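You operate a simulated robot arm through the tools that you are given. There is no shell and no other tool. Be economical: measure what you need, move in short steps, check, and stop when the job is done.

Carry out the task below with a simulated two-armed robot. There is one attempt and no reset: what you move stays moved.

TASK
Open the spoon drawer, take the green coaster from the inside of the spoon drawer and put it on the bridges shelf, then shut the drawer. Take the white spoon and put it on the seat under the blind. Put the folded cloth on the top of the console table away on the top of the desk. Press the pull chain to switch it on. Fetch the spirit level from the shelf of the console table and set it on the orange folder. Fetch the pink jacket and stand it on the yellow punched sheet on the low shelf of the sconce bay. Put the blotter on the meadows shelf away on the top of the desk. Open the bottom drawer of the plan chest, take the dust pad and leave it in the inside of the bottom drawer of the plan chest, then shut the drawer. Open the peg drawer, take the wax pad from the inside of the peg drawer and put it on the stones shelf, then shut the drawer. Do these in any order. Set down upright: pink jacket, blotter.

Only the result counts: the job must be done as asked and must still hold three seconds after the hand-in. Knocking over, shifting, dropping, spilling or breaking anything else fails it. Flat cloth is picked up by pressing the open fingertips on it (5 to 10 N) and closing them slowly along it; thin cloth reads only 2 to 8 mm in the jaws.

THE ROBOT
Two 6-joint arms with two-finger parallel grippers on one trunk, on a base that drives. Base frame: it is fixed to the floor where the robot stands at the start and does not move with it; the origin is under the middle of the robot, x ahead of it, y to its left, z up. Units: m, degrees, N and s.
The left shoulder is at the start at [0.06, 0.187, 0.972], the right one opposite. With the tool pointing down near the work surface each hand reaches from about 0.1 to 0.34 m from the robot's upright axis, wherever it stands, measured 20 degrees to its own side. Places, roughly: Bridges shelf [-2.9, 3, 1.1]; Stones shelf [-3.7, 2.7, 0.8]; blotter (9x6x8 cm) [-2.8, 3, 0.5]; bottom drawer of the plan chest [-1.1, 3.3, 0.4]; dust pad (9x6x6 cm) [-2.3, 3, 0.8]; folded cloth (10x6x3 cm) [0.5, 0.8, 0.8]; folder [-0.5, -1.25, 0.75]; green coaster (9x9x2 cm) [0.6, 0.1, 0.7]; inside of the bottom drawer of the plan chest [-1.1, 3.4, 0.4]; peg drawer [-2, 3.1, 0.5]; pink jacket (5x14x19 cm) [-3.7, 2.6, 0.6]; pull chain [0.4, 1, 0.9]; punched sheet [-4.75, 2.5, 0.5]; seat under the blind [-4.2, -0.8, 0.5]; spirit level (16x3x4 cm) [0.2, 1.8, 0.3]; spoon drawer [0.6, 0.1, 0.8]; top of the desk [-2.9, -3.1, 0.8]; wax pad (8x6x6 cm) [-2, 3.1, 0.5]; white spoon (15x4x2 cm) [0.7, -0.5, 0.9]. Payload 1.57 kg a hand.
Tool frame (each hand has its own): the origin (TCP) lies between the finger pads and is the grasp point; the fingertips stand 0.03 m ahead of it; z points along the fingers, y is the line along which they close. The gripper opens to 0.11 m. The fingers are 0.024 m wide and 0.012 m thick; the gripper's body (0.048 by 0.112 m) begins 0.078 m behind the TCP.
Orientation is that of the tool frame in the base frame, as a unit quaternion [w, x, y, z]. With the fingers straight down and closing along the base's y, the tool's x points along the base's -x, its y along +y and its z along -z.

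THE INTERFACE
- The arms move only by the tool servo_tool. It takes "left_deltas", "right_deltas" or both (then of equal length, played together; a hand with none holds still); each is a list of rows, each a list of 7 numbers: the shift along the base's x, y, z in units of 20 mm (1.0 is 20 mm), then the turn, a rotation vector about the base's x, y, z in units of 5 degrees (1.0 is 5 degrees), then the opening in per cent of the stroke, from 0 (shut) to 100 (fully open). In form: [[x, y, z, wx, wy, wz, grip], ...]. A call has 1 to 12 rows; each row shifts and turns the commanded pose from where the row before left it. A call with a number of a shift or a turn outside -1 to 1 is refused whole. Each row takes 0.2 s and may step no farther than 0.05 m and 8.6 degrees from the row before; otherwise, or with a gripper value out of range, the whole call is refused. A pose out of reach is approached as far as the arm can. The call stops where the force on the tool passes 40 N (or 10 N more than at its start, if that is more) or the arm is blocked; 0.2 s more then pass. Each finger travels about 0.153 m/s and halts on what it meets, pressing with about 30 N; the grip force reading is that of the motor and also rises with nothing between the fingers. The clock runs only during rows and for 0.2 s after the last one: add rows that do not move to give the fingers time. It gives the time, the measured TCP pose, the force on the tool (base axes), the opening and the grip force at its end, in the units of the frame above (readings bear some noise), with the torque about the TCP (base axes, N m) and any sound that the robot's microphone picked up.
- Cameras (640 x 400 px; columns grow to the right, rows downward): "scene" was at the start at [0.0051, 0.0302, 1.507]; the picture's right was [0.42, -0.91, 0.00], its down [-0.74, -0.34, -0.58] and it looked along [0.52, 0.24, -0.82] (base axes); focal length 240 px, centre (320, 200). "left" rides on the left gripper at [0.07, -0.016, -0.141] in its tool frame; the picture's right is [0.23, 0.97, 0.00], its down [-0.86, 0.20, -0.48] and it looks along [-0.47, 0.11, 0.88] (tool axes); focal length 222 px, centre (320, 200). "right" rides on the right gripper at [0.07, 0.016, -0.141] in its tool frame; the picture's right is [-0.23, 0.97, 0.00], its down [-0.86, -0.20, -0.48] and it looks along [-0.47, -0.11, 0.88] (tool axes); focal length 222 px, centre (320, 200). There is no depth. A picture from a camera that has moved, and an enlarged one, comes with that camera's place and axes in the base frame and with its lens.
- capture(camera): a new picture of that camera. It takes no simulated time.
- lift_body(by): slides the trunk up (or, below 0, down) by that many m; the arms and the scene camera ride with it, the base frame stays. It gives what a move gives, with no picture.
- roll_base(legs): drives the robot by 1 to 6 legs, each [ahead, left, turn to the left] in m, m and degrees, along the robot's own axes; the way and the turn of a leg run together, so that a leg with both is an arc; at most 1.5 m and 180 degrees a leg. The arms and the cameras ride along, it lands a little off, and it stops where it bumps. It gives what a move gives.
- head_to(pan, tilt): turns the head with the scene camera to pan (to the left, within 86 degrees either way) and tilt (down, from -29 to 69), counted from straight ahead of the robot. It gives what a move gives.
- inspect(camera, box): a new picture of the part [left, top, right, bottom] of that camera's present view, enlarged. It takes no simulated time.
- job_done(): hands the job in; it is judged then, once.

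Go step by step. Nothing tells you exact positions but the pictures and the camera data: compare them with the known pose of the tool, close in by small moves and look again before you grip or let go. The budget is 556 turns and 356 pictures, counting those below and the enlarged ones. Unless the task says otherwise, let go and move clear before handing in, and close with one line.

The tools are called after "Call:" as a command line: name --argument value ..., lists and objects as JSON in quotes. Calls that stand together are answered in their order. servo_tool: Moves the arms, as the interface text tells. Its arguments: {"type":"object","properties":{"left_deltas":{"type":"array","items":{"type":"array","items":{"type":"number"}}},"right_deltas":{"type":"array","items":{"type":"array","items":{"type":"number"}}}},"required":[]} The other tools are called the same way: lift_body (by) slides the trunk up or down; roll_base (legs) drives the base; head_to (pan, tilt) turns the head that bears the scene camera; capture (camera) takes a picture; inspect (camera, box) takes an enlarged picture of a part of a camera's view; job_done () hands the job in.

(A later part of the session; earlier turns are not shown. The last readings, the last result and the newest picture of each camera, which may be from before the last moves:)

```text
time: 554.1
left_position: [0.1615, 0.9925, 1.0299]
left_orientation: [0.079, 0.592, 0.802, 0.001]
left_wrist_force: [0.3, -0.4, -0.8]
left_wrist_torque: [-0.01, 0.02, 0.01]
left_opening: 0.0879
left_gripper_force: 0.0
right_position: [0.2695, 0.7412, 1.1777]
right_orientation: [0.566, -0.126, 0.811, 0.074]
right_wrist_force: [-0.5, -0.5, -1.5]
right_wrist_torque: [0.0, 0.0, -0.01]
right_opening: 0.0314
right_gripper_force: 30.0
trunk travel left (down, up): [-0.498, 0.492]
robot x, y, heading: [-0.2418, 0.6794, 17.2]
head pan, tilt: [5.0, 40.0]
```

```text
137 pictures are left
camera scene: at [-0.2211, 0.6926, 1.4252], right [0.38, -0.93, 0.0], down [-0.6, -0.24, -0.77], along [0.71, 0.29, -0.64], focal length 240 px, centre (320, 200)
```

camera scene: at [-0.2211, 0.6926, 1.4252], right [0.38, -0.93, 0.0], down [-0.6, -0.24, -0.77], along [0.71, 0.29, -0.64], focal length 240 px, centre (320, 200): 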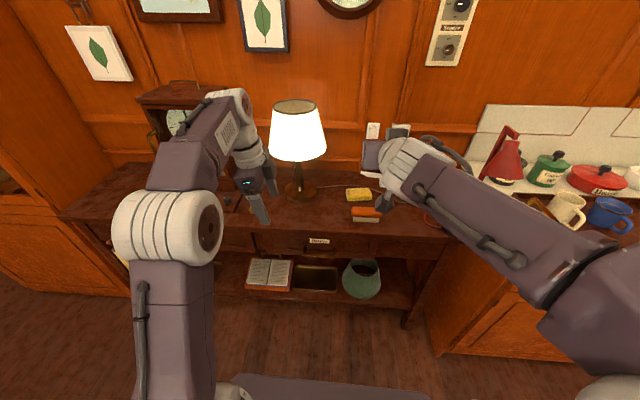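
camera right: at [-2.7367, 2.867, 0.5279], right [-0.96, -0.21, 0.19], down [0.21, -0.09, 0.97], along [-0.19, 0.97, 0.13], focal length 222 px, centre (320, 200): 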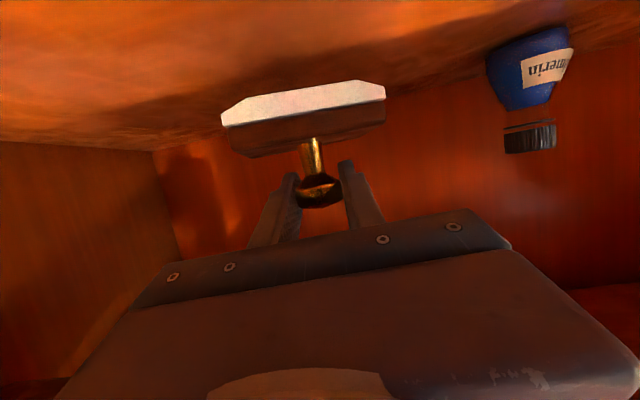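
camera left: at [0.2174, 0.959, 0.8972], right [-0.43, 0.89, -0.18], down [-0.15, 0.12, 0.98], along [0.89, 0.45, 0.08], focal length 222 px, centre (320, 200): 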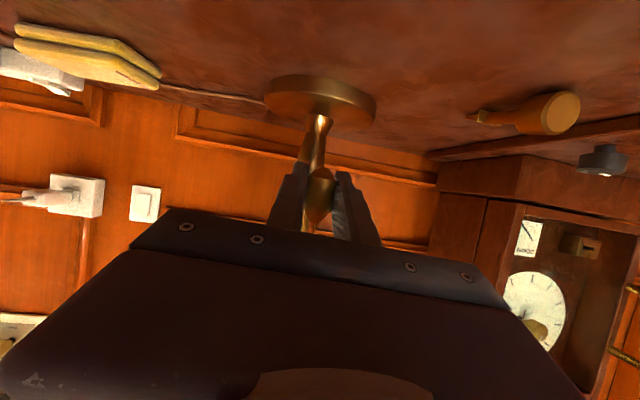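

Call:
roll_base --legs '[[0, -0.16, 0]]'

Call:
servo_tool --left_deltas '[[0.3, -0.95, 0, 0.53, 0.73, 0, 80], [0.3, -0.95, 0, 0.53, 0.73, 0, 80], [0.3, -0.95, 0, 0, 0, 0, 80], [0.3, -0.95, 0, 0, 0, 0, 80], [0.3, -0.95, 0, 0, 0, 0, 80]]'

Call:
roll_base --legs '[[0.24, 0, 0]]'

Call:
capture --camera "left"

Call:
capture --camera "scene"

```text
time: 555.5
left_position: [0.2085, 0.837, 1.0306]
left_orientation: [0.08, 0.591, 0.803, 0.0]
left_wrist_force: [0.4, -0.4, 0.6]
left_wrist_torque: [0.0, -0.02, -0.01]
left_opening: 0.088
left_gripper_force: 0.1
right_position: [0.3196, 0.5871, 1.1777]
right_orientation: [0.566, -0.126, 0.812, 0.073]
right_wrist_force: [0.5, -1.4, -0.7]
right_wrist_torque: [-0.01, -0.03, 0.01]
right_opening: 0.0311
right_gripper_force: 30.2
trunk travel left (down, up): [-0.498, 0.492]
robot x, y, heading: [-0.1957, 0.5203, 17.4]
head pan, tilt: [5.0, 40.0]
```

```text
time: 556.7
left_position: [0.2381, 0.7422, 1.0297]
left_orientation: [0.001, 0.593, 0.806, -0.001]
left_wrist_force: [-0.1, -0.3, -1.0]
left_wrist_torque: [0.01, 0.02, -0.01]
left_opening: 0.0878
left_gripper_force: 0.0
right_position: [0.319, 0.588, 1.1765]
right_orientation: [0.566, -0.126, 0.811, 0.074]
right_wrist_force: [0.2, -0.1, -1.9]
right_wrist_torque: [-0.02, 0.05, -0.02]
right_opening: 0.0312
right_gripper_force: 30.5
trunk travel left (down, up): [-0.498, 0.492]
robot x, y, heading: [-0.1919, 0.5253, 17.1]
head pan, tilt: [5.0, 40.0]
```

```text
time: 558.5
left_position: [0.4669, 0.8138, 1.0295]
left_orientation: [0.001, 0.592, 0.806, 0.0]
left_wrist_force: [-0.5, -1.0, 0.7]
left_wrist_torque: [0.0, 0.01, -0.02]
left_opening: 0.0882
left_gripper_force: 0.0
right_position: [0.5475, 0.6585, 1.1773]
right_orientation: [0.565, -0.127, 0.812, 0.074]
right_wrist_force: [-0.2, 1.2, -1.6]
right_wrist_torque: [0.03, 0.0, 0.01]
right_opening: 0.0313
right_gripper_force: 30.1
trunk travel left (down, up): [-0.498, 0.492]
robot x, y, heading: [0.0368, 0.5943, 17.5]
head pan, tilt: [5.0, 40.0]
```

```text
136 pictures are left
camera left: at [0.4294, 0.8774, 1.1711], right [0.86, 0.51, 0.0], down [0.44, -0.76, 0.48], along [0.24, -0.41, -0.88], focal length 222 px, centre (320, 200)
```

left: 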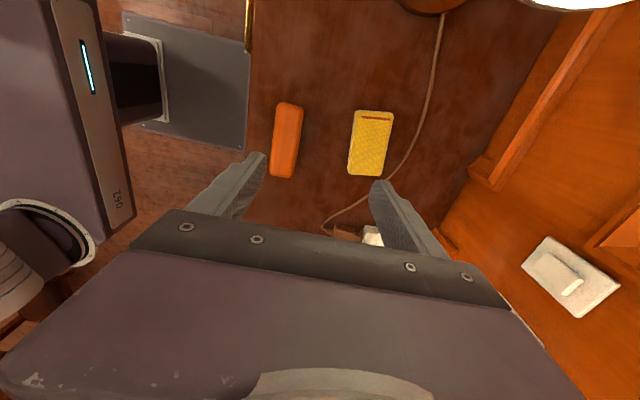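

```text
135 pictures are left
camera scene: at [0.0556, 0.6098, 1.4252], right [0.38, -0.92, 0.0], down [-0.6, -0.24, -0.77], along [0.71, 0.29, -0.64], focal length 240 px, centre (320, 200)
```

scene: 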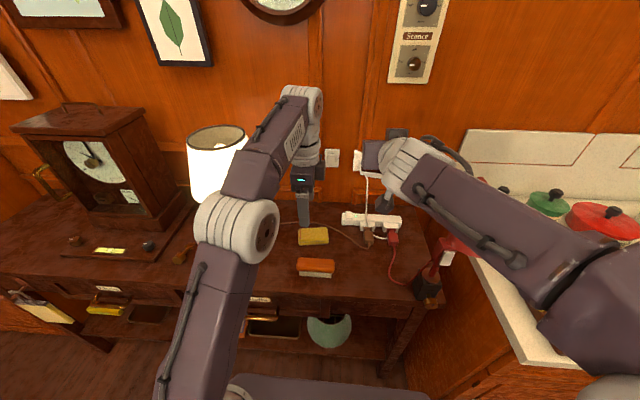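

Cloth centre ≈[0.548, 0.841], top ≈0.825; the fingers close across its width. I move over it and lower to z≈0.90 for a check.

Call:
roll_base --legs '[[0.04, 0, 0]]'

Call:
servo_tool --left_deltas '[[0.7, 0.38, -0.5, 0, 0, 0, 80], [0.7, 0.38, -1, 0, 0, 0, 80], [0.7, 0.38, -1, 0, 0, 0, 80], [0, 0, -1, 0, 0, 0, 80], [0, 0, -1, 0, 0, 0, 80], [0, 0, -1, 0, 0, 0, 80], [0, 0, -1, 0, 0, 0, 80]]'

Call:
capture --camera "left"

```text
time: 559.4
left_position: [0.5045, 0.8262, 1.0307]
left_orientation: [0.001, 0.593, 0.805, 0.0]
left_wrist_force: [-0.6, 0.5, -0.8]
left_wrist_torque: [-0.02, 0.02, 0.03]
left_opening: 0.0881
left_gripper_force: 0.1
right_position: [0.5847, 0.6702, 1.1767]
right_orientation: [0.566, -0.127, 0.811, 0.074]
right_wrist_force: [0.5, 0.2, -0.9]
right_wrist_torque: [0.01, -0.04, 0.02]
right_opening: 0.0314
right_gripper_force: 29.6
trunk travel left (down, up): [-0.498, 0.492]
robot x, y, heading: [0.0711, 0.6077, 17.2]
head pan, tilt: [5.0, 40.0]
```

```text
time: 561.0
left_position: [0.5458, 0.8495, 0.8992]
left_orientation: [0.001, 0.592, 0.806, 0.001]
left_wrist_force: [0.7, 0.1, 0.4]
left_wrist_torque: [0.02, 0.03, -0.01]
left_opening: 0.088
left_gripper_force: 0.1
right_position: [0.5854, 0.6708, 1.1771]
right_orientation: [0.566, -0.126, 0.812, 0.073]
right_wrist_force: [0.2, 0.4, -1.2]
right_wrist_torque: [0.02, 0.01, 0.03]
right_opening: 0.0314
right_gripper_force: 29.9
trunk travel left (down, up): [-0.498, 0.492]
robot x, y, heading: [0.0743, 0.6052, 17.3]
head pan, tilt: [5.0, 40.0]
```

```text
134 pictures are left
camera left: at [0.5091, 0.9117, 1.0411], right [0.86, 0.51, 0.0], down [0.44, -0.76, 0.48], along [0.24, -0.41, -0.88], focal length 222 px, centre (320, 200)
```

left: 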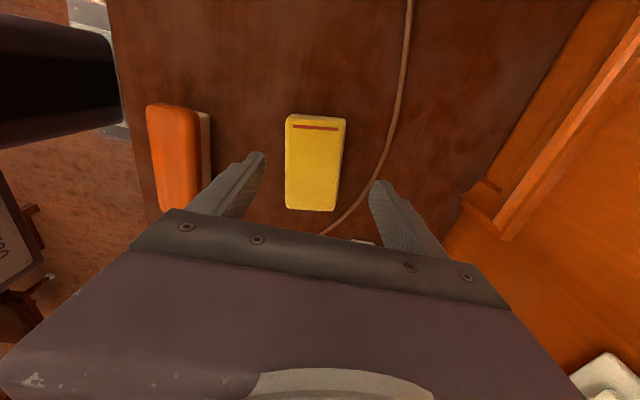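

Fingers are on both sides, the cable stays outside. I descend to 1–1.5 cm above the table and close.

Call:
servo_tool --left_deltas '[[-0.1, -0.2, -1, 0, 0, 0, 78], [0, 0, -1, 0, 0, 0, 78], [0, 0, -0.8, 0, 0, 0, 78], [0, 0, -0.4, 0, 0, 0, 78]]'

Call:
servo_tool --left_deltas '[[0, 0, 0, 0, 0, 0, 65], [0, 0, 0, 0, 0, 0, 52], [0, 0, 0, 0, 0, 0, 42], [0, 0, 0, 0, 0, 0, 32], [0, 0, 0, 0, 0, 0, 22], [0, 0, 0, 0, 0, 0, 12], [0, 0, 0, 0, 0, 0, 12]]'

Call:
capture --camera "left"

```text
time: 562.0
left_position: [0.5444, 0.8459, 0.8358]
left_orientation: [0.001, 0.593, 0.805, 0.0]
left_wrist_force: [0.3, 0.3, 0.6]
left_wrist_torque: [-0.03, 0.01, -0.01]
left_opening: 0.0857
left_gripper_force: 0.0
right_position: [0.5834, 0.6702, 1.1766]
right_orientation: [0.565, -0.127, 0.812, 0.074]
right_wrist_force: [-0.5, 0.6, -1.3]
right_wrist_torque: [0.01, -0.02, 0.0]
right_opening: 0.0313
right_gripper_force: 29.9
trunk travel left (down, up): [-0.498, 0.492]
robot x, y, heading: [0.073, 0.6072, 17.4]
head pan, tilt: [5.0, 40.0]
```

```text
time: 563.6
left_position: [0.5452, 0.8462, 0.8351]
left_orientation: [0.001, 0.592, 0.806, 0.0]
left_wrist_force: [-0.3, 1.0, 0.1]
left_wrist_torque: [0.0, 0.0, -0.05]
left_opening: 0.0621
left_gripper_force: 29.7
right_position: [0.5845, 0.6695, 1.1776]
right_orientation: [0.566, -0.127, 0.812, 0.073]
right_wrist_force: [0.8, 0.0, -1.8]
right_wrist_torque: [-0.05, -0.01, 0.01]
right_opening: 0.0314
right_gripper_force: 30.1
trunk travel left (down, up): [-0.498, 0.492]
robot x, y, heading: [0.0699, 0.6059, 17.4]
head pan, tilt: [5.0, 40.0]
```

```text
133 pictures are left
camera left: at [0.5074, 0.9083, 0.9771], right [0.86, 0.51, 0.0], down [0.44, -0.76, 0.48], along [0.24, -0.41, -0.88], focal length 222 px, centre (320, 200)
```

left: 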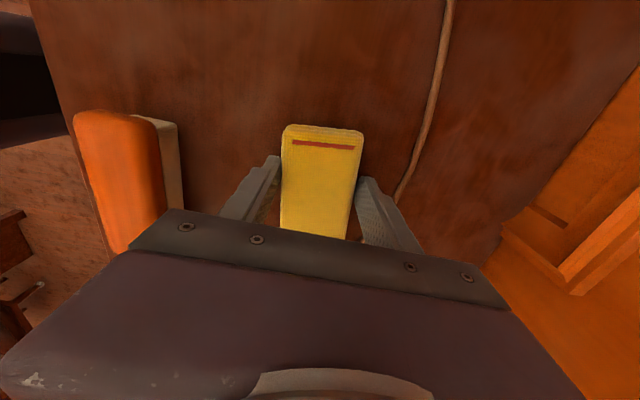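

The cloth is held. I lift it straight up 12 cm, then back away.

Call:
servo_tool --left_deltas '[[0, 0, 0.6, 0, 0, 0, 12], [0, 0, 0.9, 0, 0, 0, 12], [0, 0, 0.9, 0, 0, 0, 12], [0, 0, 0.9, 0, 0, 0, 12], [0, 0, 0.9, 0, 0, 0, 12], [0, 0, 0.9, 0, 0, 0, 12], [0, 0, 0.9, 0, 0, 0, 12]]'

Call:
roll_base --legs '[[-0.35, 0, 0]]'

Call:
capture --camera "scene"

Call:
capture --camera "right"

```text
time: 565.2
left_position: [0.5441, 0.8449, 0.9557]
left_orientation: [0.002, 0.593, 0.806, 0.0]
left_wrist_force: [-0.9, -0.5, 0.1]
left_wrist_torque: [-0.05, -0.03, 0.0]
left_opening: 0.0614
left_gripper_force: 30.3
right_position: [0.5852, 0.6708, 1.1761]
right_orientation: [0.565, -0.127, 0.812, 0.074]
right_wrist_force: [0.4, -0.7, -2.1]
right_wrist_torque: [-0.01, -0.02, 0.0]
right_opening: 0.0316
right_gripper_force: 30.1
trunk travel left (down, up): [-0.498, 0.492]
robot x, y, heading: [0.0723, 0.6082, 17.4]
head pan, tilt: [5.0, 40.0]
```

```text
time: 567.5
left_position: [0.2093, 0.7422, 0.9555]
left_orientation: [0.001, 0.592, 0.806, 0.0]
left_wrist_force: [0.4, -0.4, 0.1]
left_wrist_torque: [0.0, -0.01, -0.02]
left_opening: 0.061
left_gripper_force: 30.3
right_position: [0.2503, 0.5663, 1.1771]
right_orientation: [0.566, -0.127, 0.811, 0.074]
right_wrist_force: [0.0, -0.7, -1.5]
right_wrist_torque: [0.02, 0.0, -0.02]
right_opening: 0.0314
right_gripper_force: 29.8
trunk travel left (down, up): [-0.498, 0.492]
robot x, y, heading: [-0.2593, 0.5042, 17.4]
head pan, tilt: [5.0, 40.0]
```

```text
132 pictures are left
camera scene: at [-0.2414, 0.5169, 1.4252], right [0.38, -0.92, 0.0], down [-0.59, -0.24, -0.77], along [0.71, 0.29, -0.64], focal length 240 px, centre (320, 200)
```

scene: 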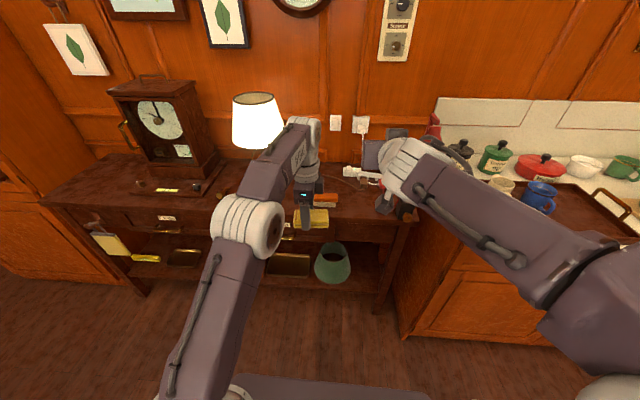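

```text
131 pictures are left
camera right: at [0.0959, 0.5369, 1.1605], right [-0.21, 0.96, 0.19], down [-0.09, -0.21, 0.97], along [0.97, 0.19, 0.13], focal length 222 px, centre (320, 200)
```

right: 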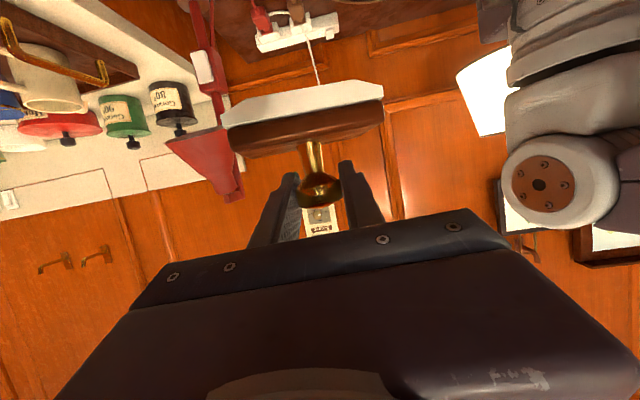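

Both items are secure (blotter upright). I drive to the desk along the earlier route.

Call:
roll_base --legs '[[-0.136, -0.433, 0], [0, 0, 175], [0.97, 0, 0], [0, 0, 80]]'

Call:
lift_body --by 0.25

Call:
head_to --pan 0 --tilt 45

Call:
capture --camera "scene"

```text
time: 585.5
left_position: [-1.0901, -0.6884, 0.9561]
left_orientation: [0.0, 1.0, 0.03, -0.001]
left_wrist_force: [0.6, 0.4, -0.1]
left_wrist_torque: [-0.01, -0.04, -0.04]
left_opening: 0.0589
left_gripper_force: 30.3
right_position: [-1.2696, -0.6847, 1.1781]
right_orientation: [0.407, 0.561, 0.6, -0.4]
right_wrist_force: [-0.3, 0.0, -1.0]
right_wrist_torque: [0.0, 0.04, 0.02]
right_opening: 0.0312
right_gripper_force: 29.8
trunk travel left (down, up): [-0.498, 0.492]
robot x, y, heading: [-1.2085, -0.1733, -86.5]
head pan, tilt: [5.0, 40.0]
```

```text
time: 588.0
left_position: [-1.0906, -0.6884, 1.2069]
left_orientation: [0.0, 1.0, 0.03, -0.002]
left_wrist_force: [0.6, 0.2, 0.4]
left_wrist_torque: [-0.01, 0.02, 0.02]
left_opening: 0.0585
left_gripper_force: 29.4
right_position: [-1.2712, -0.6864, 1.4277]
right_orientation: [0.408, 0.56, 0.601, -0.399]
right_wrist_force: [0.6, -0.3, -1.1]
right_wrist_torque: [0.01, -0.01, 0.01]
right_opening: 0.0313
right_gripper_force: 29.8
trunk travel left (down, up): [-0.748, 0.242]
robot x, y, heading: [-1.209, -0.1757, -86.7]
head pan, tilt: [5.0, 40.0]
```

```text
time: 588.7
left_position: [-1.0905, -0.6892, 1.2061]
left_orientation: [0.0, 1.0, 0.031, -0.001]
left_wrist_force: [0.1, 0.6, -0.8]
left_wrist_torque: [0.0, 0.02, 0.03]
left_opening: 0.0588
left_gripper_force: 30.0
right_position: [-1.2711, -0.6855, 1.4268]
right_orientation: [0.407, 0.561, 0.6, -0.4]
right_wrist_force: [-0.2, -0.2, -1.1]
right_wrist_torque: [0.0, 0.02, 0.0]
right_opening: 0.0313
right_gripper_force: 29.8
trunk travel left (down, up): [-0.748, 0.242]
robot x, y, heading: [-1.2073, -0.1735, -86.2]
head pan, tilt: [0.0, 45.0]
```

```text
130 pictures are left
camera scene: at [-1.2081, -0.195, 1.668], right [-1.0, -0.06, 0.0], down [-0.04, 0.71, -0.71], along [0.04, -0.71, -0.71], focal length 240 px, centre (320, 200)
```

scene: 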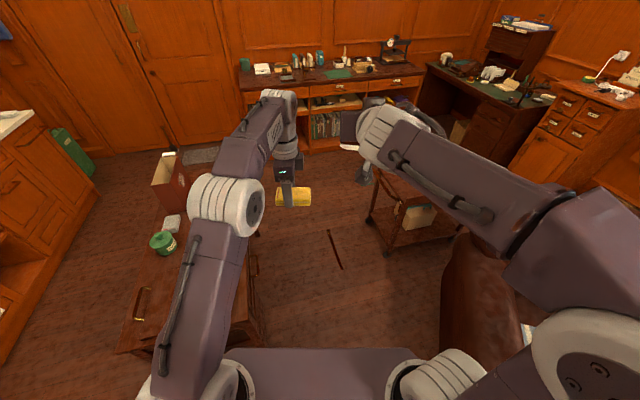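

Call:
roll_base --legs '[[0.625, 0.107, 0], [0.717, 0.084, 0], [0.594, -0.109, 0], [0, 0, -77], [0.8, -0.05, 0]]'

Call:
head_to --pan 0 --tilt 35

Call:
capture --camera "scene"

```text
time: 592.3
left_position: [-0.9386, -1.2991, 1.2056]
left_orientation: [0.001, 0.999, 0.051, 0.0]
left_wrist_force: [0.1, -0.4, 0.0]
left_wrist_torque: [0.02, 0.0, 0.01]
left_opening: 0.0589
left_gripper_force: 30.2
right_position: [-1.1174, -1.3029, 1.4265]
right_orientation: [0.415, 0.548, 0.613, -0.39]
right_wrist_force: [0.7, 0.4, -0.5]
right_wrist_torque: [0.01, -0.01, -0.01]
right_opening: 0.0311
right_gripper_force: 29.9
trunk travel left (down, up): [-0.748, 0.242]
robot x, y, heading: [-1.0787, -0.7922, -84.2]
head pan, tilt: [0.0, 45.0]
stopped in leg 1: the robot was blocked; the commanded pose is now the measured one
```

```text
time: 593.0
left_position: [-0.9363, -1.3007, 1.2053]
left_orientation: [0.0, 0.999, 0.051, 0.0]
left_wrist_force: [0.8, 0.0, -0.6]
left_wrist_torque: [0.0, 0.03, 0.0]
left_opening: 0.0589
left_gripper_force: 30.0
right_position: [-1.1181, -1.3042, 1.4271]
right_orientation: [0.414, 0.549, 0.613, -0.39]
right_wrist_force: [0.4, 0.0, -0.9]
right_wrist_torque: [0.01, 0.01, 0.04]
right_opening: 0.0312
right_gripper_force: 30.3
trunk travel left (down, up): [-0.748, 0.242]
robot x, y, heading: [-1.0725, -0.7905, -84.2]
head pan, tilt: [0.0, 35.0]
```

```text
129 pictures are left
camera scene: at [-1.0742, -0.8185, 1.6827], right [-0.99, -0.1, 0.0], down [-0.06, 0.57, -0.82], along [0.08, -0.81, -0.57], focal length 240 px, centre (320, 200)
```

scene: 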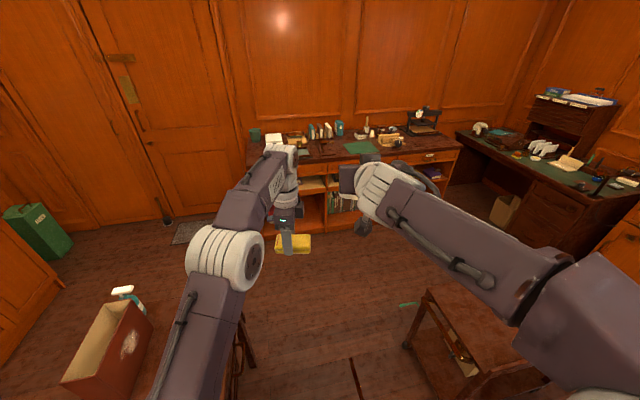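

The base grazed the table's pedestal; I step right a little and continue.

Call:
roll_base --legs '[[-0.02, -0.03, 0], [0, 0, -3.5], [0.42, 0.01, 0], [0.354, 0.1, 0], [0.547, -0.072, 0], [0, 0, -75]]'

Call:
capture --camera "scene"

```text
time: 604.4
left_position: [-1.4906, -2.3156, 1.2053]
left_orientation: [0.0, 0.802, -0.597, -0.002]
left_wrist_force: [0.5, -0.6, -0.7]
left_wrist_torque: [0.05, -0.01, 0.01]
left_opening: 0.0589
left_gripper_force: 30.1
right_position: [-1.5301, -2.1388, 1.4278]
right_orientation: [0.07, 0.813, 0.123, -0.565]
right_wrist_force: [0.0, -0.2, -1.7]
right_wrist_torque: [0.02, 0.0, 0.02]
right_opening: 0.0311
right_gripper_force: 30.0
trunk travel left (down, up): [-0.748, 0.242]
robot x, y, heading: [-1.0158, -2.0802, -163.3]
head pan, tilt: [0.0, 35.0]
```

```text
128 pictures are left
camera scene: at [-1.0441, -2.0901, 1.6828], right [-0.29, 0.96, 0.0], down [0.55, 0.17, -0.82], along [-0.78, -0.24, -0.57], focal length 240 px, centre (320, 200)
```

scene: 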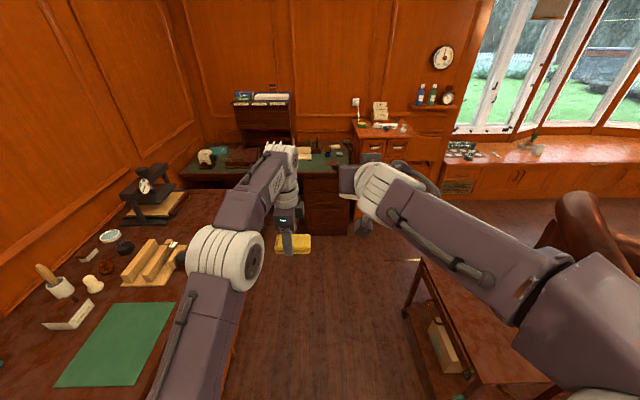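

Call:
roll_base --legs '[[0.9, 0, 0]]'

Call:
head_to --pan 15 --tilt 45

Call:
capture --camera "scene"

```text
time: 609.2
left_position: [-2.3634, -2.5723, 1.2062]
left_orientation: [0.0, 0.801, -0.598, -0.001]
left_wrist_force: [0.3, -0.2, 0.2]
left_wrist_torque: [-0.02, 0.05, 0.03]
left_opening: 0.0588
left_gripper_force: 29.9
right_position: [-2.4015, -2.3962, 1.4274]
right_orientation: [0.07, 0.812, 0.122, -0.566]
right_wrist_force: [-0.9, 0.7, -1.1]
right_wrist_torque: [0.02, 0.0, 0.01]
right_opening: 0.0313
right_gripper_force: 29.8
trunk travel left (down, up): [-0.748, 0.242]
robot x, y, heading: [-1.8915, -2.3406, -163.2]
head pan, tilt: [0.0, 35.0]
```

```text
time: 610.0
left_position: [-2.3633, -2.5722, 1.2064]
left_orientation: [0.0, 0.802, -0.598, -0.001]
left_wrist_force: [-0.1, -0.4, 0.0]
left_wrist_torque: [-0.02, -0.03, 0.01]
left_opening: 0.0586
left_gripper_force: 30.1
right_position: [-2.402, -2.3959, 1.427]
right_orientation: [0.07, 0.813, 0.122, -0.565]
right_wrist_force: [0.1, -0.8, -1.5]
right_wrist_torque: [0.01, -0.01, 0.0]
right_opening: 0.0313
right_gripper_force: 30.3
trunk travel left (down, up): [-0.748, 0.242]
robot x, y, heading: [-1.8901, -2.3399, -163.5]
head pan, tilt: [15.0, 45.0]
```

```text
127 pictures are left
camera scene: at [-1.9016, -2.3675, 1.668], right [-0.52, 0.85, 0.0], down [0.6, 0.37, -0.71], along [-0.6, -0.37, -0.71], focal length 240 px, centre (320, 200)
```

scene: 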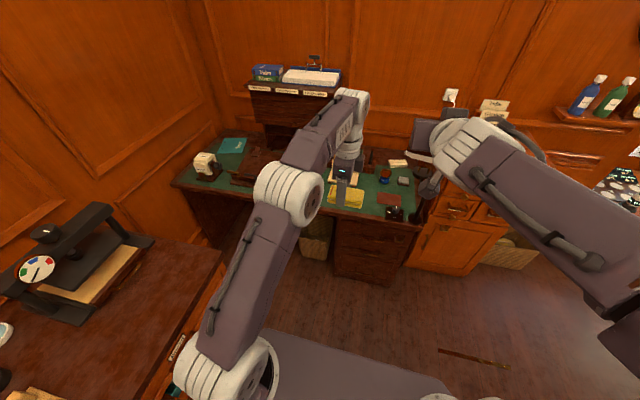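

Call:
inspect --camera "scene" --box '[170, 110, 450, 270]'

Call:
capture --camera "left"

```text
2.29 times, centred on (310, 190) of scene
camera zoom: at [-1.9016, -2.3675, 1.668], right [-0.52, 0.85, 0.0], down [0.6, 0.37, -0.71], along [-0.6, -0.37, -0.71], focal length 548 px, centre (343, 223)
```

zoom: 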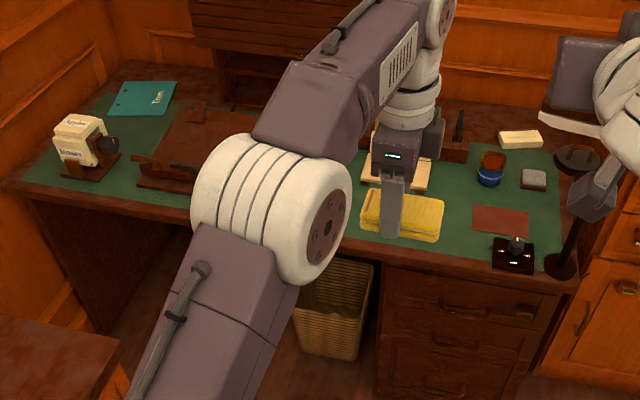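

```text
125 pictures are left
camera left: at [-2.3295, -2.6343, 1.3471], right [-0.87, -0.49, 0.0], down [-0.43, 0.76, 0.48], along [-0.24, 0.42, -0.88], focal length 222 px, centre (320, 200)
```

left: 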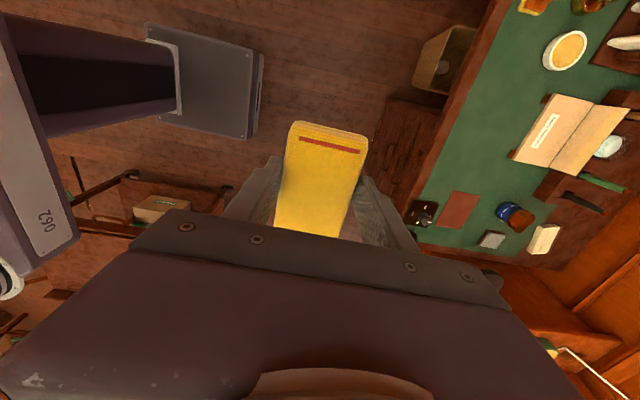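

Call:
inspect --camera "left" --box '[400, 0, 640, 260]'

```text
1.54 times, centred on (520, 130) of left
camera zoom: at [-2.3295, -2.6343, 1.3471], right [-0.87, -0.49, 0.0], down [-0.43, 0.76, 0.48], along [-0.24, 0.42, -0.88], focal length 342 px, centre (12, 308)
```

zoom: 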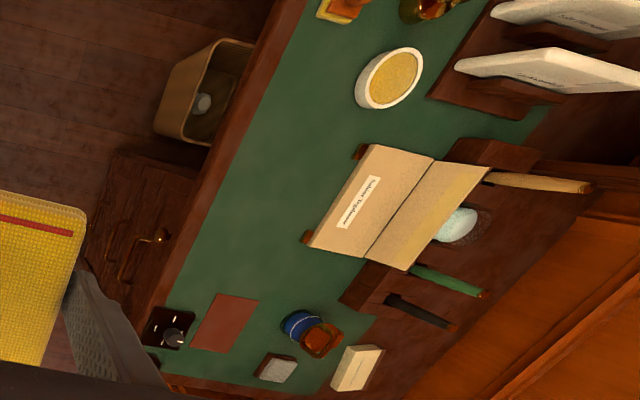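

The desk's front green strip is free: I'll set the blotter at about [-2.76,-2.67] and the cloth at [-2.71,-2.82]. I strafe left, drive up with the hands high, then lower.

Call:
roll_base --legs '[[0, 0.13, 0.7], [0.3, 0, 0]]'

Call:
lift_body --by -0.28

Call:
head_to --pan 0 --tilt 50

Call:
capture --camera "scene"

Call:
capture --camera "right"

```text
time: 612.9
left_position: [-2.6088, -2.7899, 1.208]
left_orientation: [0.001, 0.805, -0.594, -0.001]
left_wrist_force: [-0.2, 0.0, -0.2]
left_wrist_torque: [0.03, 0.01, 0.03]
left_opening: 0.0587
left_gripper_force: 30.4
right_position: [-2.6457, -2.6142, 1.4276]
right_orientation: [0.073, 0.812, 0.127, -0.566]
right_wrist_force: [0.1, -0.2, -1.4]
right_wrist_torque: [-0.01, -0.03, 0.0]
right_opening: 0.0313
right_gripper_force: 29.7
trunk travel left (down, up): [-0.748, 0.242]
robot x, y, heading: [-2.139, -2.5539, -163.2]
head pan, tilt: [15.0, 45.0]
```

```text
time: 615.7
left_position: [-2.6095, -2.7919, 0.9266]
left_orientation: [0.0, 0.805, -0.593, -0.002]
left_wrist_force: [-0.1, 0.1, -0.7]
left_wrist_torque: [-0.02, -0.03, 0.02]
left_opening: 0.0586
left_gripper_force: 30.1
right_position: [-2.648, -2.6169, 1.1469]
right_orientation: [0.074, 0.811, 0.127, -0.566]
right_wrist_force: [-0.4, -0.7, -1.4]
right_wrist_torque: [0.01, 0.0, -0.01]
right_opening: 0.0314
right_gripper_force: 30.4
trunk travel left (down, up): [-0.468, 0.522]
robot x, y, heading: [-2.1406, -2.5519, -162.9]
head pan, tilt: [15.0, 45.0]
```

```text
time: 616.5
left_position: [-2.6101, -2.7914, 0.925]
left_orientation: [0.0, 0.805, -0.594, -0.002]
left_wrist_force: [0.0, 0.1, -0.4]
left_wrist_torque: [0.01, 0.02, 0.0]
left_opening: 0.0587
left_gripper_force: 30.1
right_position: [-2.649, -2.615, 1.1464]
right_orientation: [0.074, 0.812, 0.127, -0.566]
right_wrist_force: [-0.5, 0.8, -1.4]
right_wrist_torque: [-0.02, 0.02, 0.02]
right_opening: 0.0315
right_gripper_force: 30.1
trunk travel left (down, up): [-0.468, 0.522]
robot x, y, heading: [-2.1372, -2.5533, -162.7]
head pan, tilt: [0.0, 50.0]
```

```text
123 pictures are left
camera scene: at [-2.1535, -2.5596, 1.3811], right [-0.3, 0.96, 0.0], down [0.73, 0.23, -0.64], along [-0.61, -0.19, -0.77], focal length 240 px, centre (320, 200)
```

scene: 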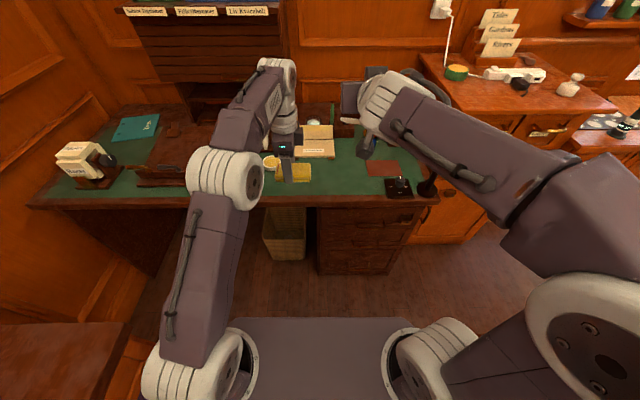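

```text
122 pictures are left
camera right: at [-2.4937, -2.5845, 1.1303], right [0.21, -0.96, 0.19], down [0.09, 0.21, 0.97], along [-0.97, -0.18, 0.13], focal length 222 px, centre (320, 200)
```

right: 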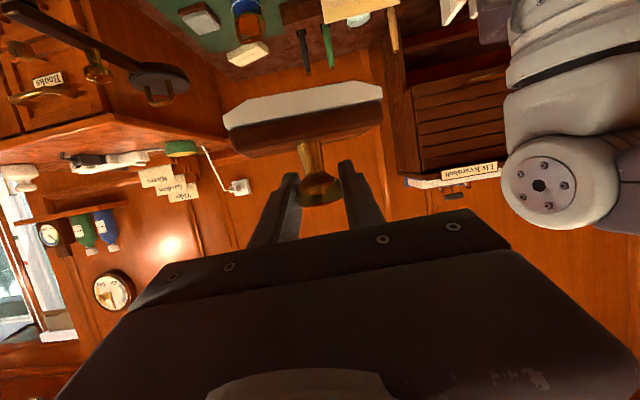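

Forward 11 cm more, then lower the blotter with the right arm.

Call:
roll_base --legs '[[0.11, 0, 0]]'

Call:
servo_tool --right_deltas '[[0, 0, -1, 0, 0, 0, 8], [0, 0, -1, 0, 0, 0, 8], [0, 0, -1, 0, 0, 0, 8], [0, 0, -1, 0, 0, 0, 8], [0, 0, -1, 0, 0, 0, 8], [0, 0, -1, 0, 0, 0, 8], [0, 0, -1, 0, 0, 0, 8], [0, 0, -1, 0, 0, 0, 8], [0, 0, -1, 0, 0, 0, 8]]'

Call:
capture --camera "right"

Call:
inspect --camera "scene" --box '[240, 100, 440, 240]'

```text
time: 617.7
left_position: [-2.7161, -2.8229, 0.9263]
left_orientation: [0.001, 0.805, -0.593, -0.002]
left_wrist_force: [-0.5, 0.9, -1.2]
left_wrist_torque: [-0.01, 0.01, -0.02]
left_opening: 0.0585
left_gripper_force: 30.1
right_position: [-2.7559, -2.6472, 1.1471]
right_orientation: [0.073, 0.812, 0.127, -0.564]
right_wrist_force: [0.0, -0.2, -2.1]
right_wrist_torque: [0.01, -0.01, -0.04]
right_opening: 0.0311
right_gripper_force: 30.4
trunk travel left (down, up): [-0.468, 0.522]
robot x, y, heading: [-2.2419, -2.5843, -162.9]
head pan, tilt: [0.0, 50.0]
```

```text
time: 619.7
left_position: [-2.7155, -2.8234, 0.9266]
left_orientation: [-0.001, 0.805, -0.593, -0.002]
left_wrist_force: [1.0, -0.1, 0.2]
left_wrist_torque: [0.0, 0.01, 0.02]
left_opening: 0.0588
left_gripper_force: 29.4
right_position: [-2.7563, -2.6491, 0.9658]
right_orientation: [0.073, 0.812, 0.127, -0.565]
right_wrist_force: [-0.6, -1.4, -0.9]
right_wrist_torque: [-0.02, -0.01, -0.03]
right_opening: 0.0313
right_gripper_force: 29.5
trunk travel left (down, up): [-0.468, 0.522]
robot x, y, heading: [-2.2415, -2.5881, -162.5]
head pan, tilt: [0.0, 50.0]
```

```text
121 pictures are left
camera right: at [-2.5999, -2.6177, 0.9501], right [0.21, -0.96, 0.19], down [0.09, 0.21, 0.97], along [-0.97, -0.18, 0.13], focal length 222 px, centre (320, 200)
```

right: 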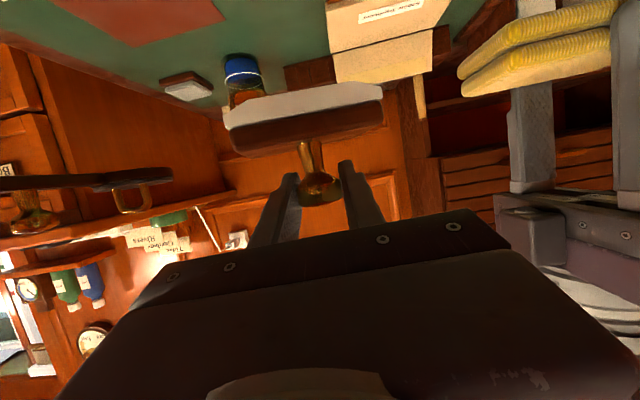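

```text
2.86 times, centred on (340, 170) of scene
camera zoom: at [-2.2597, -2.5924, 1.3811], right [-0.3, 0.96, 0.0], down [0.73, 0.23, -0.64], along [-0.61, -0.19, -0.77], focal length 685 px, centre (263, 286)
```

zoom: 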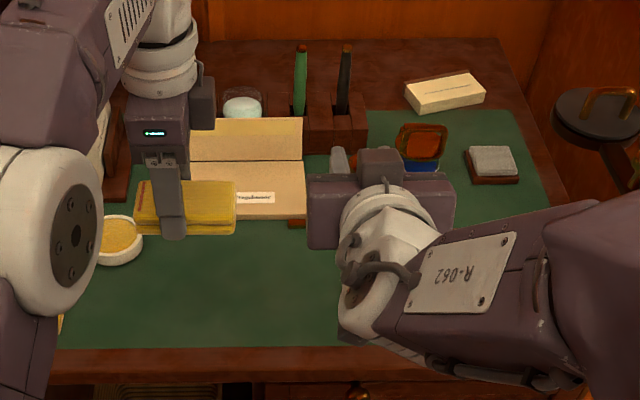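

Below both hands the green strip is clear. I lower the blotter to contact.

Call:
servo_tool --right_deltas '[[0, 0, -1, 0, 0, 0, 8], [0, 0, -1, 0, 0, 0, 8], [0, 0, -0.8, 0, 0, 0, 8], [0, 0, -0.5, 0, 0, 0, 8], [0, 0, -0.3, 0, 0, 0, 8], [0, 0, -0.25, 0, 0, 0, 8], [0, 0, -0.25, 0, 0, 0, 8], [0, 0, -0.25, 0, 0, 0, 8], [0, 0, -0.25, 0, 0, 0, 8], [0, 0, -0.25, 0, 0, 0, 8]]'

Call:
capture --camera "right"

Call:
capture --camera "scene"

```text
time: 621.9
left_position: [-2.7155, -2.823, 0.9265]
left_orientation: [0.0, 0.805, -0.593, -0.002]
left_wrist_force: [0.4, -0.9, -0.7]
left_wrist_torque: [0.06, -0.01, -0.02]
left_opening: 0.0587
left_gripper_force: 30.1
right_position: [-2.7549, -2.6484, 0.8698]
right_orientation: [0.073, 0.812, 0.126, -0.566]
right_wrist_force: [0.1, 0.4, -0.6]
right_wrist_torque: [0.03, -0.02, 0.01]
right_opening: 0.0315
right_gripper_force: 29.6
trunk travel left (down, up): [-0.468, 0.522]
robot x, y, heading: [-2.2432, -2.5859, -162.8]
head pan, tilt: [0.0, 50.0]
```

```text
119 pictures are left
camera right: at [-2.5991, -2.6168, 0.8529], right [0.21, -0.96, 0.19], down [0.09, 0.21, 0.97], along [-0.97, -0.18, 0.13], focal length 222 px, centre (320, 200)
```

right: 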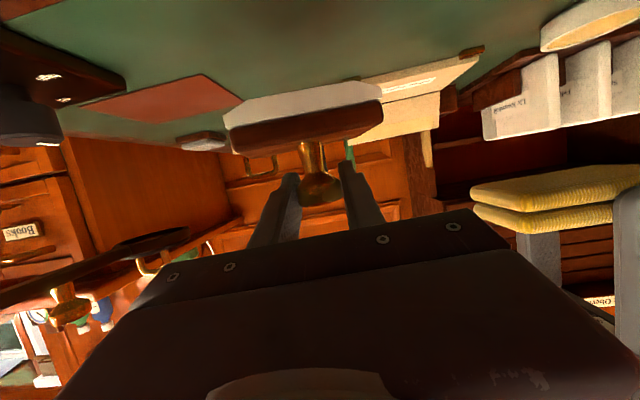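

```text
118 pictures are left
camera scene: at [-2.2594, -2.5923, 1.3811], right [-0.3, 0.96, 0.0], down [0.73, 0.23, -0.64], along [-0.61, -0.19, -0.77], focal length 240 px, centre (320, 200)
```

scene: 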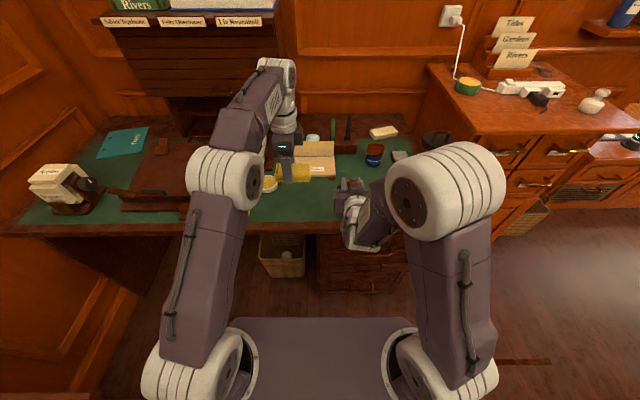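

Call:
servo_tool --right_deltas '[[0, 0, -0.4, 0, 0, 0, 8], [0, 0, -0.4, 0, 0, 0, 8], [0, 0, -0.3, 0, 0, 0, 8], [0, 0, -0.3, 0, 0, 0, 8], [0, 0, -0.3, 0, 0, 0, 8], [0, 0, -0.3, 0, 0, 0, 8]]'

Call:
capture --camera "right"

```text
time: 623.3
left_position: [-2.7141, -2.8233, 0.9255]
left_orientation: [0.0, 0.805, -0.593, -0.002]
left_wrist_force: [-0.1, 0.1, -0.1]
left_wrist_torque: [0.0, -0.02, -0.01]
left_opening: 0.059
left_gripper_force: 30.2
right_position: [-2.7595, -2.66, 0.8453]
right_orientation: [0.07, 0.813, 0.127, -0.564]
right_wrist_force: [-0.3, -0.2, -0.6]
right_wrist_torque: [0.0, 0.0, -0.01]
right_opening: 0.0312
right_gripper_force: 29.6
right hand out of reach, approached as far as the arm can: row 3, 4, 5, 6
trunk travel left (down, up): [-0.468, 0.522]
robot x, y, heading: [-2.2417, -2.5889, -162.5]
head pan, tilt: [0.0, 50.0]
```

```text
117 pictures are left
camera right: at [-2.6037, -2.6286, 0.8282], right [0.2, -0.96, 0.18], down [0.09, 0.2, 0.97], along [-0.97, -0.18, 0.13], focal length 222 px, centre (320, 200)
```

right: 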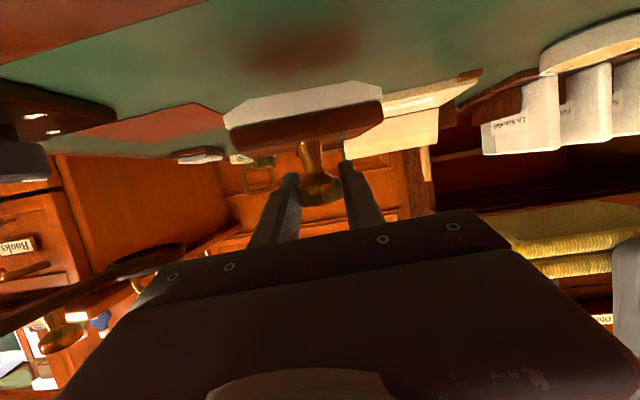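

The arm posture is at its limit; I lower with the trunk instead.

Call:
lift_body --by -0.015

Call:
lift_body --by -0.008

Call:
capture --camera "right"

```text
time: 623.9
left_position: [-2.7145, -2.8235, 0.9107]
left_orientation: [0.0, 0.805, -0.593, -0.002]
left_wrist_force: [0.0, 0.2, -0.1]
left_wrist_torque: [0.0, -0.02, 0.0]
left_opening: 0.0586
left_gripper_force: 30.3
right_position: [-2.7579, -2.6595, 0.8285]
right_orientation: [0.07, 0.813, 0.127, -0.564]
right_wrist_force: [0.5, 0.9, -1.4]
right_wrist_torque: [0.0, -0.01, 0.0]
right_opening: 0.0314
right_gripper_force: 30.0
trunk travel left (down, up): [-0.453, 0.537]
robot x, y, heading: [-2.2436, -2.5874, -162.8]
head pan, tilt: [0.0, 50.0]
```

```text
time: 624.5
left_position: [-2.7153, -2.8243, 0.9036]
left_orientation: [0.0, 0.805, -0.593, -0.001]
left_wrist_force: [0.5, -0.3, -0.6]
left_wrist_torque: [-0.03, 0.0, 0.01]
left_opening: 0.0588
left_gripper_force: 30.5
right_position: [-2.7583, -2.6589, 0.8208]
right_orientation: [0.07, 0.813, 0.128, -0.564]
right_wrist_force: [-1.0, 0.3, -1.1]
right_wrist_torque: [0.01, -0.02, -0.03]
right_opening: 0.0311
right_gripper_force: 29.6
trunk travel left (down, up): [-0.445, 0.545]
robot x, y, heading: [-2.2434, -2.5844, -162.6]
head pan, tilt: [0.0, 50.0]
```

```text
116 pictures are left
camera right: at [-2.6035, -2.6283, 0.8053], right [0.2, -0.96, 0.18], down [0.09, 0.2, 0.97], along [-0.97, -0.18, 0.13], focal length 222 px, centre (320, 200)
```

right: 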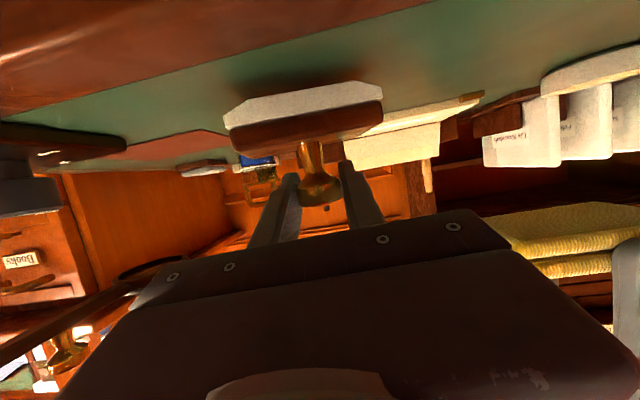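

Call:
lift_body --by -0.01

Call:
lift_body --by -0.006

Call:
capture --camera "right"

```text
time: 625.1
left_position: [-2.7136, -2.8242, 0.8938]
left_orientation: [0.0, 0.805, -0.593, -0.001]
left_wrist_force: [0.3, -0.3, -0.7]
left_wrist_torque: [0.0, -0.02, -0.02]
left_opening: 0.059
left_gripper_force: 30.0
right_position: [-2.7584, -2.6589, 0.8119]
right_orientation: [0.069, 0.812, 0.127, -0.565]
right_wrist_force: [0.8, 0.5, 1.3]
right_wrist_torque: [-0.05, -0.1, -0.01]
right_opening: 0.0314
right_gripper_force: 30.2
trunk travel left (down, up): [-0.435, 0.555]
robot x, y, heading: [-2.2423, -2.5868, -162.6]
head pan, tilt: [0.0, 50.0]
```

```text
time: 625.6
left_position: [-2.7133, -2.8213, 0.8886]
left_orientation: [0.002, 0.804, -0.594, -0.001]
left_wrist_force: [-0.6, -0.6, -0.7]
left_wrist_torque: [0.01, -0.02, -0.03]
left_opening: 0.059
left_gripper_force: 29.6
right_position: [-2.7599, -2.6578, 0.809]
right_orientation: [0.071, 0.809, 0.125, -0.57]
right_wrist_force: [-6.6, 7.3, 27.6]
right_wrist_torque: [-0.23, -0.2, 0.03]
right_opening: 0.0314
right_gripper_force: 29.9
trunk travel left (down, up): [-0.429, 0.561]
robot x, y, heading: [-2.2431, -2.5881, -162.7]
head pan, tilt: [0.0, 50.0]
```

```text
115 pictures are left
camera right: at [-2.604, -2.6278, 0.792], right [0.2, -0.96, 0.19], down [0.1, 0.21, 0.97], along [-0.97, -0.18, 0.14], focal length 222 px, centre (320, 200)
```

right: 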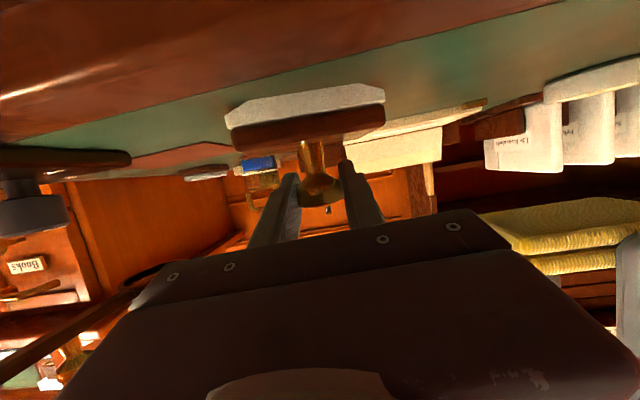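

The blotter touches the desk. I relieve slightly, open the fingers slowly and withdraw straight back with the base.

Call:
lift_body --by 0.004

Call:
servo_tool --right_deltas '[[0, 0, 0, 0, 0, 0, 29], [0, 0, 0, 0, 0, 0, 33], [0, 0, 0, 0, 0, 0, 42], [0, 0, 0, 0, 0, 0, 60], [0, 0, 0, 0, 0, 0, 60]]'

Call:
capture --camera "right"

```text
time: 626.1
left_position: [-2.7136, -2.8228, 0.8919]
left_orientation: [0.0, 0.805, -0.593, -0.002]
left_wrist_force: [0.8, -0.2, -0.8]
left_wrist_torque: [0.01, 0.01, 0.01]
left_opening: 0.0586
left_gripper_force: 29.8
right_position: [-2.7576, -2.6583, 0.8101]
right_orientation: [0.069, 0.812, 0.126, -0.565]
right_wrist_force: [-5.1, 3.6, 14.4]
right_wrist_torque: [-0.28, 0.32, -0.14]
right_opening: 0.0314
right_gripper_force: 30.0
trunk travel left (down, up): [-0.433, 0.557]
robot x, y, heading: [-2.2412, -2.585, -162.6]
head pan, tilt: [0.0, 50.0]
```

```text
time: 627.4
left_position: [-2.7143, -2.8242, 0.8916]
left_orientation: [0.0, 0.805, -0.594, -0.002]
left_wrist_force: [0.1, 0.0, -0.6]
left_wrist_torque: [-0.03, -0.03, -0.02]
left_opening: 0.0586
left_gripper_force: 29.7
right_position: [-2.7588, -2.6587, 0.8094]
right_orientation: [0.07, 0.812, 0.128, -0.565]
right_wrist_force: [0.2, 0.3, -0.2]
right_wrist_torque: [-0.01, -0.05, -0.04]
right_opening: 0.066
right_gripper_force: 0.0
trunk travel left (down, up): [-0.433, 0.557]
robot x, y, heading: [-2.2421, -2.5867, -162.9]
head pan, tilt: [0.0, 50.0]
```

```text
114 pictures are left
camera right: at [-2.6035, -2.6283, 0.7933], right [0.2, -0.96, 0.18], down [0.09, 0.2, 0.97], along [-0.97, -0.18, 0.13], focal length 222 px, centre (320, 200)
```

right: 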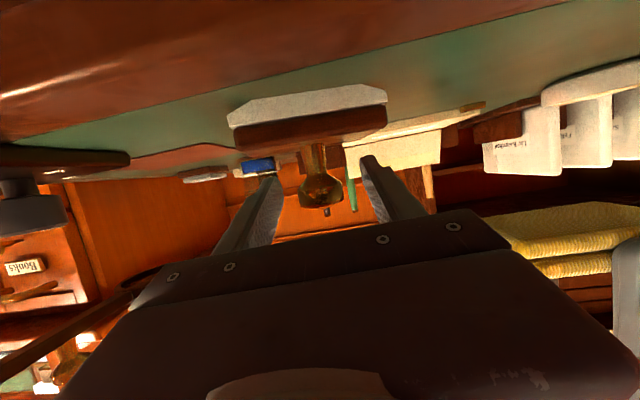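

The blotter stands upright by itself. I raise the right hand straight up, then lower the cloth with the left (2 cm further in).

Call:
servo_tool --right_deltas '[[0, 0, 0.5, 0, 0, 0, 60], [0, 0, 1, 0, 0, 0, 60], [0, 0, 1, 0, 0, 0, 60], [0, 0, 1, 0, 0, 0, 60], [0, 0, 1, 0, 0, 0, 60], [0, 0, 1, 0, 0, 0, 60], [0, 0, 1, 0, 0, 0, 60], [0, 0, 1, 0, 0, 0, 60]]'

Call:
servo_tool --left_deltas '[[-0.48, -0.15, -0.8, 0, 0, 0, 12], [-0.48, -0.15, -0.8, 0, 0, 0, 12], [0, 0, -0.8, 0, 0, 0, 12], [0, 0, -0.8, 0, 0, 0, 12], [0, 0, -0.8, 0, 0, 0, 12], [0, 0, -0.8, 0, 0, 0, 12]]'

Call:
capture --camera "left"

Call:
capture --camera "scene"

```text
time: 629.1
left_position: [-2.714, -2.8236, 0.8914]
left_orientation: [0.0, 0.805, -0.594, -0.001]
left_wrist_force: [-0.4, -0.3, -0.3]
left_wrist_torque: [-0.02, -0.05, -0.03]
left_opening: 0.0588
left_gripper_force: 30.2
right_position: [-2.7585, -2.6599, 0.9587]
right_orientation: [0.07, 0.813, 0.127, -0.565]
right_wrist_force: [-0.6, -0.2, -1.1]
right_wrist_torque: [0.02, 0.01, 0.01]
right_opening: 0.0659
right_gripper_force: 0.1
trunk travel left (down, up): [-0.433, 0.557]
robot x, y, heading: [-2.245, -2.5906, -162.9]
head pan, tilt: [0.0, 50.0]
```

```text
time: 630.5
left_position: [-2.734, -2.8289, 0.7949]
left_orientation: [0.0, 0.805, -0.594, -0.001]
left_wrist_force: [0.4, 0.3, -0.7]
left_wrist_torque: [0.0, 0.0, 0.0]
left_opening: 0.0588
left_gripper_force: 30.3
right_position: [-2.7596, -2.6581, 0.9597]
right_orientation: [0.069, 0.812, 0.126, -0.565]
right_wrist_force: [-0.5, -0.3, 0.3]
right_wrist_torque: [-0.02, 0.01, -0.01]
right_opening: 0.0658
right_gripper_force: 0.1
trunk travel left (down, up): [-0.433, 0.557]
robot x, y, heading: [-2.2372, -2.5872, -162.8]
head pan, tilt: [0.0, 50.0]
```

```text
113 pictures are left
camera left: at [-2.6982, -2.8904, 0.936], right [-0.86, -0.5, 0.0], down [-0.44, 0.76, 0.48], along [-0.24, 0.41, -0.88], focal length 222 px, centre (320, 200)
```

left: 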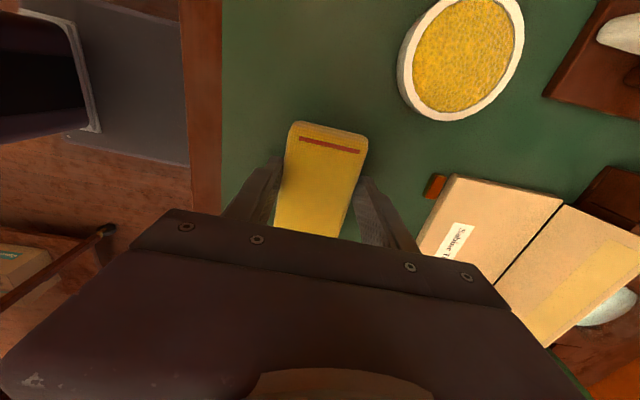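

```text
112 pictures are left
camera scene: at [-2.2593, -2.5923, 1.3461], right [-0.3, 0.96, 0.0], down [0.73, 0.23, -0.64], along [-0.61, -0.19, -0.77], focal length 240 px, centre (320, 200)
```

scene: 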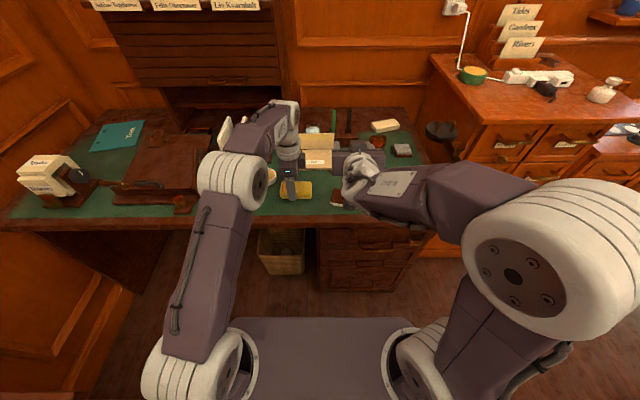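

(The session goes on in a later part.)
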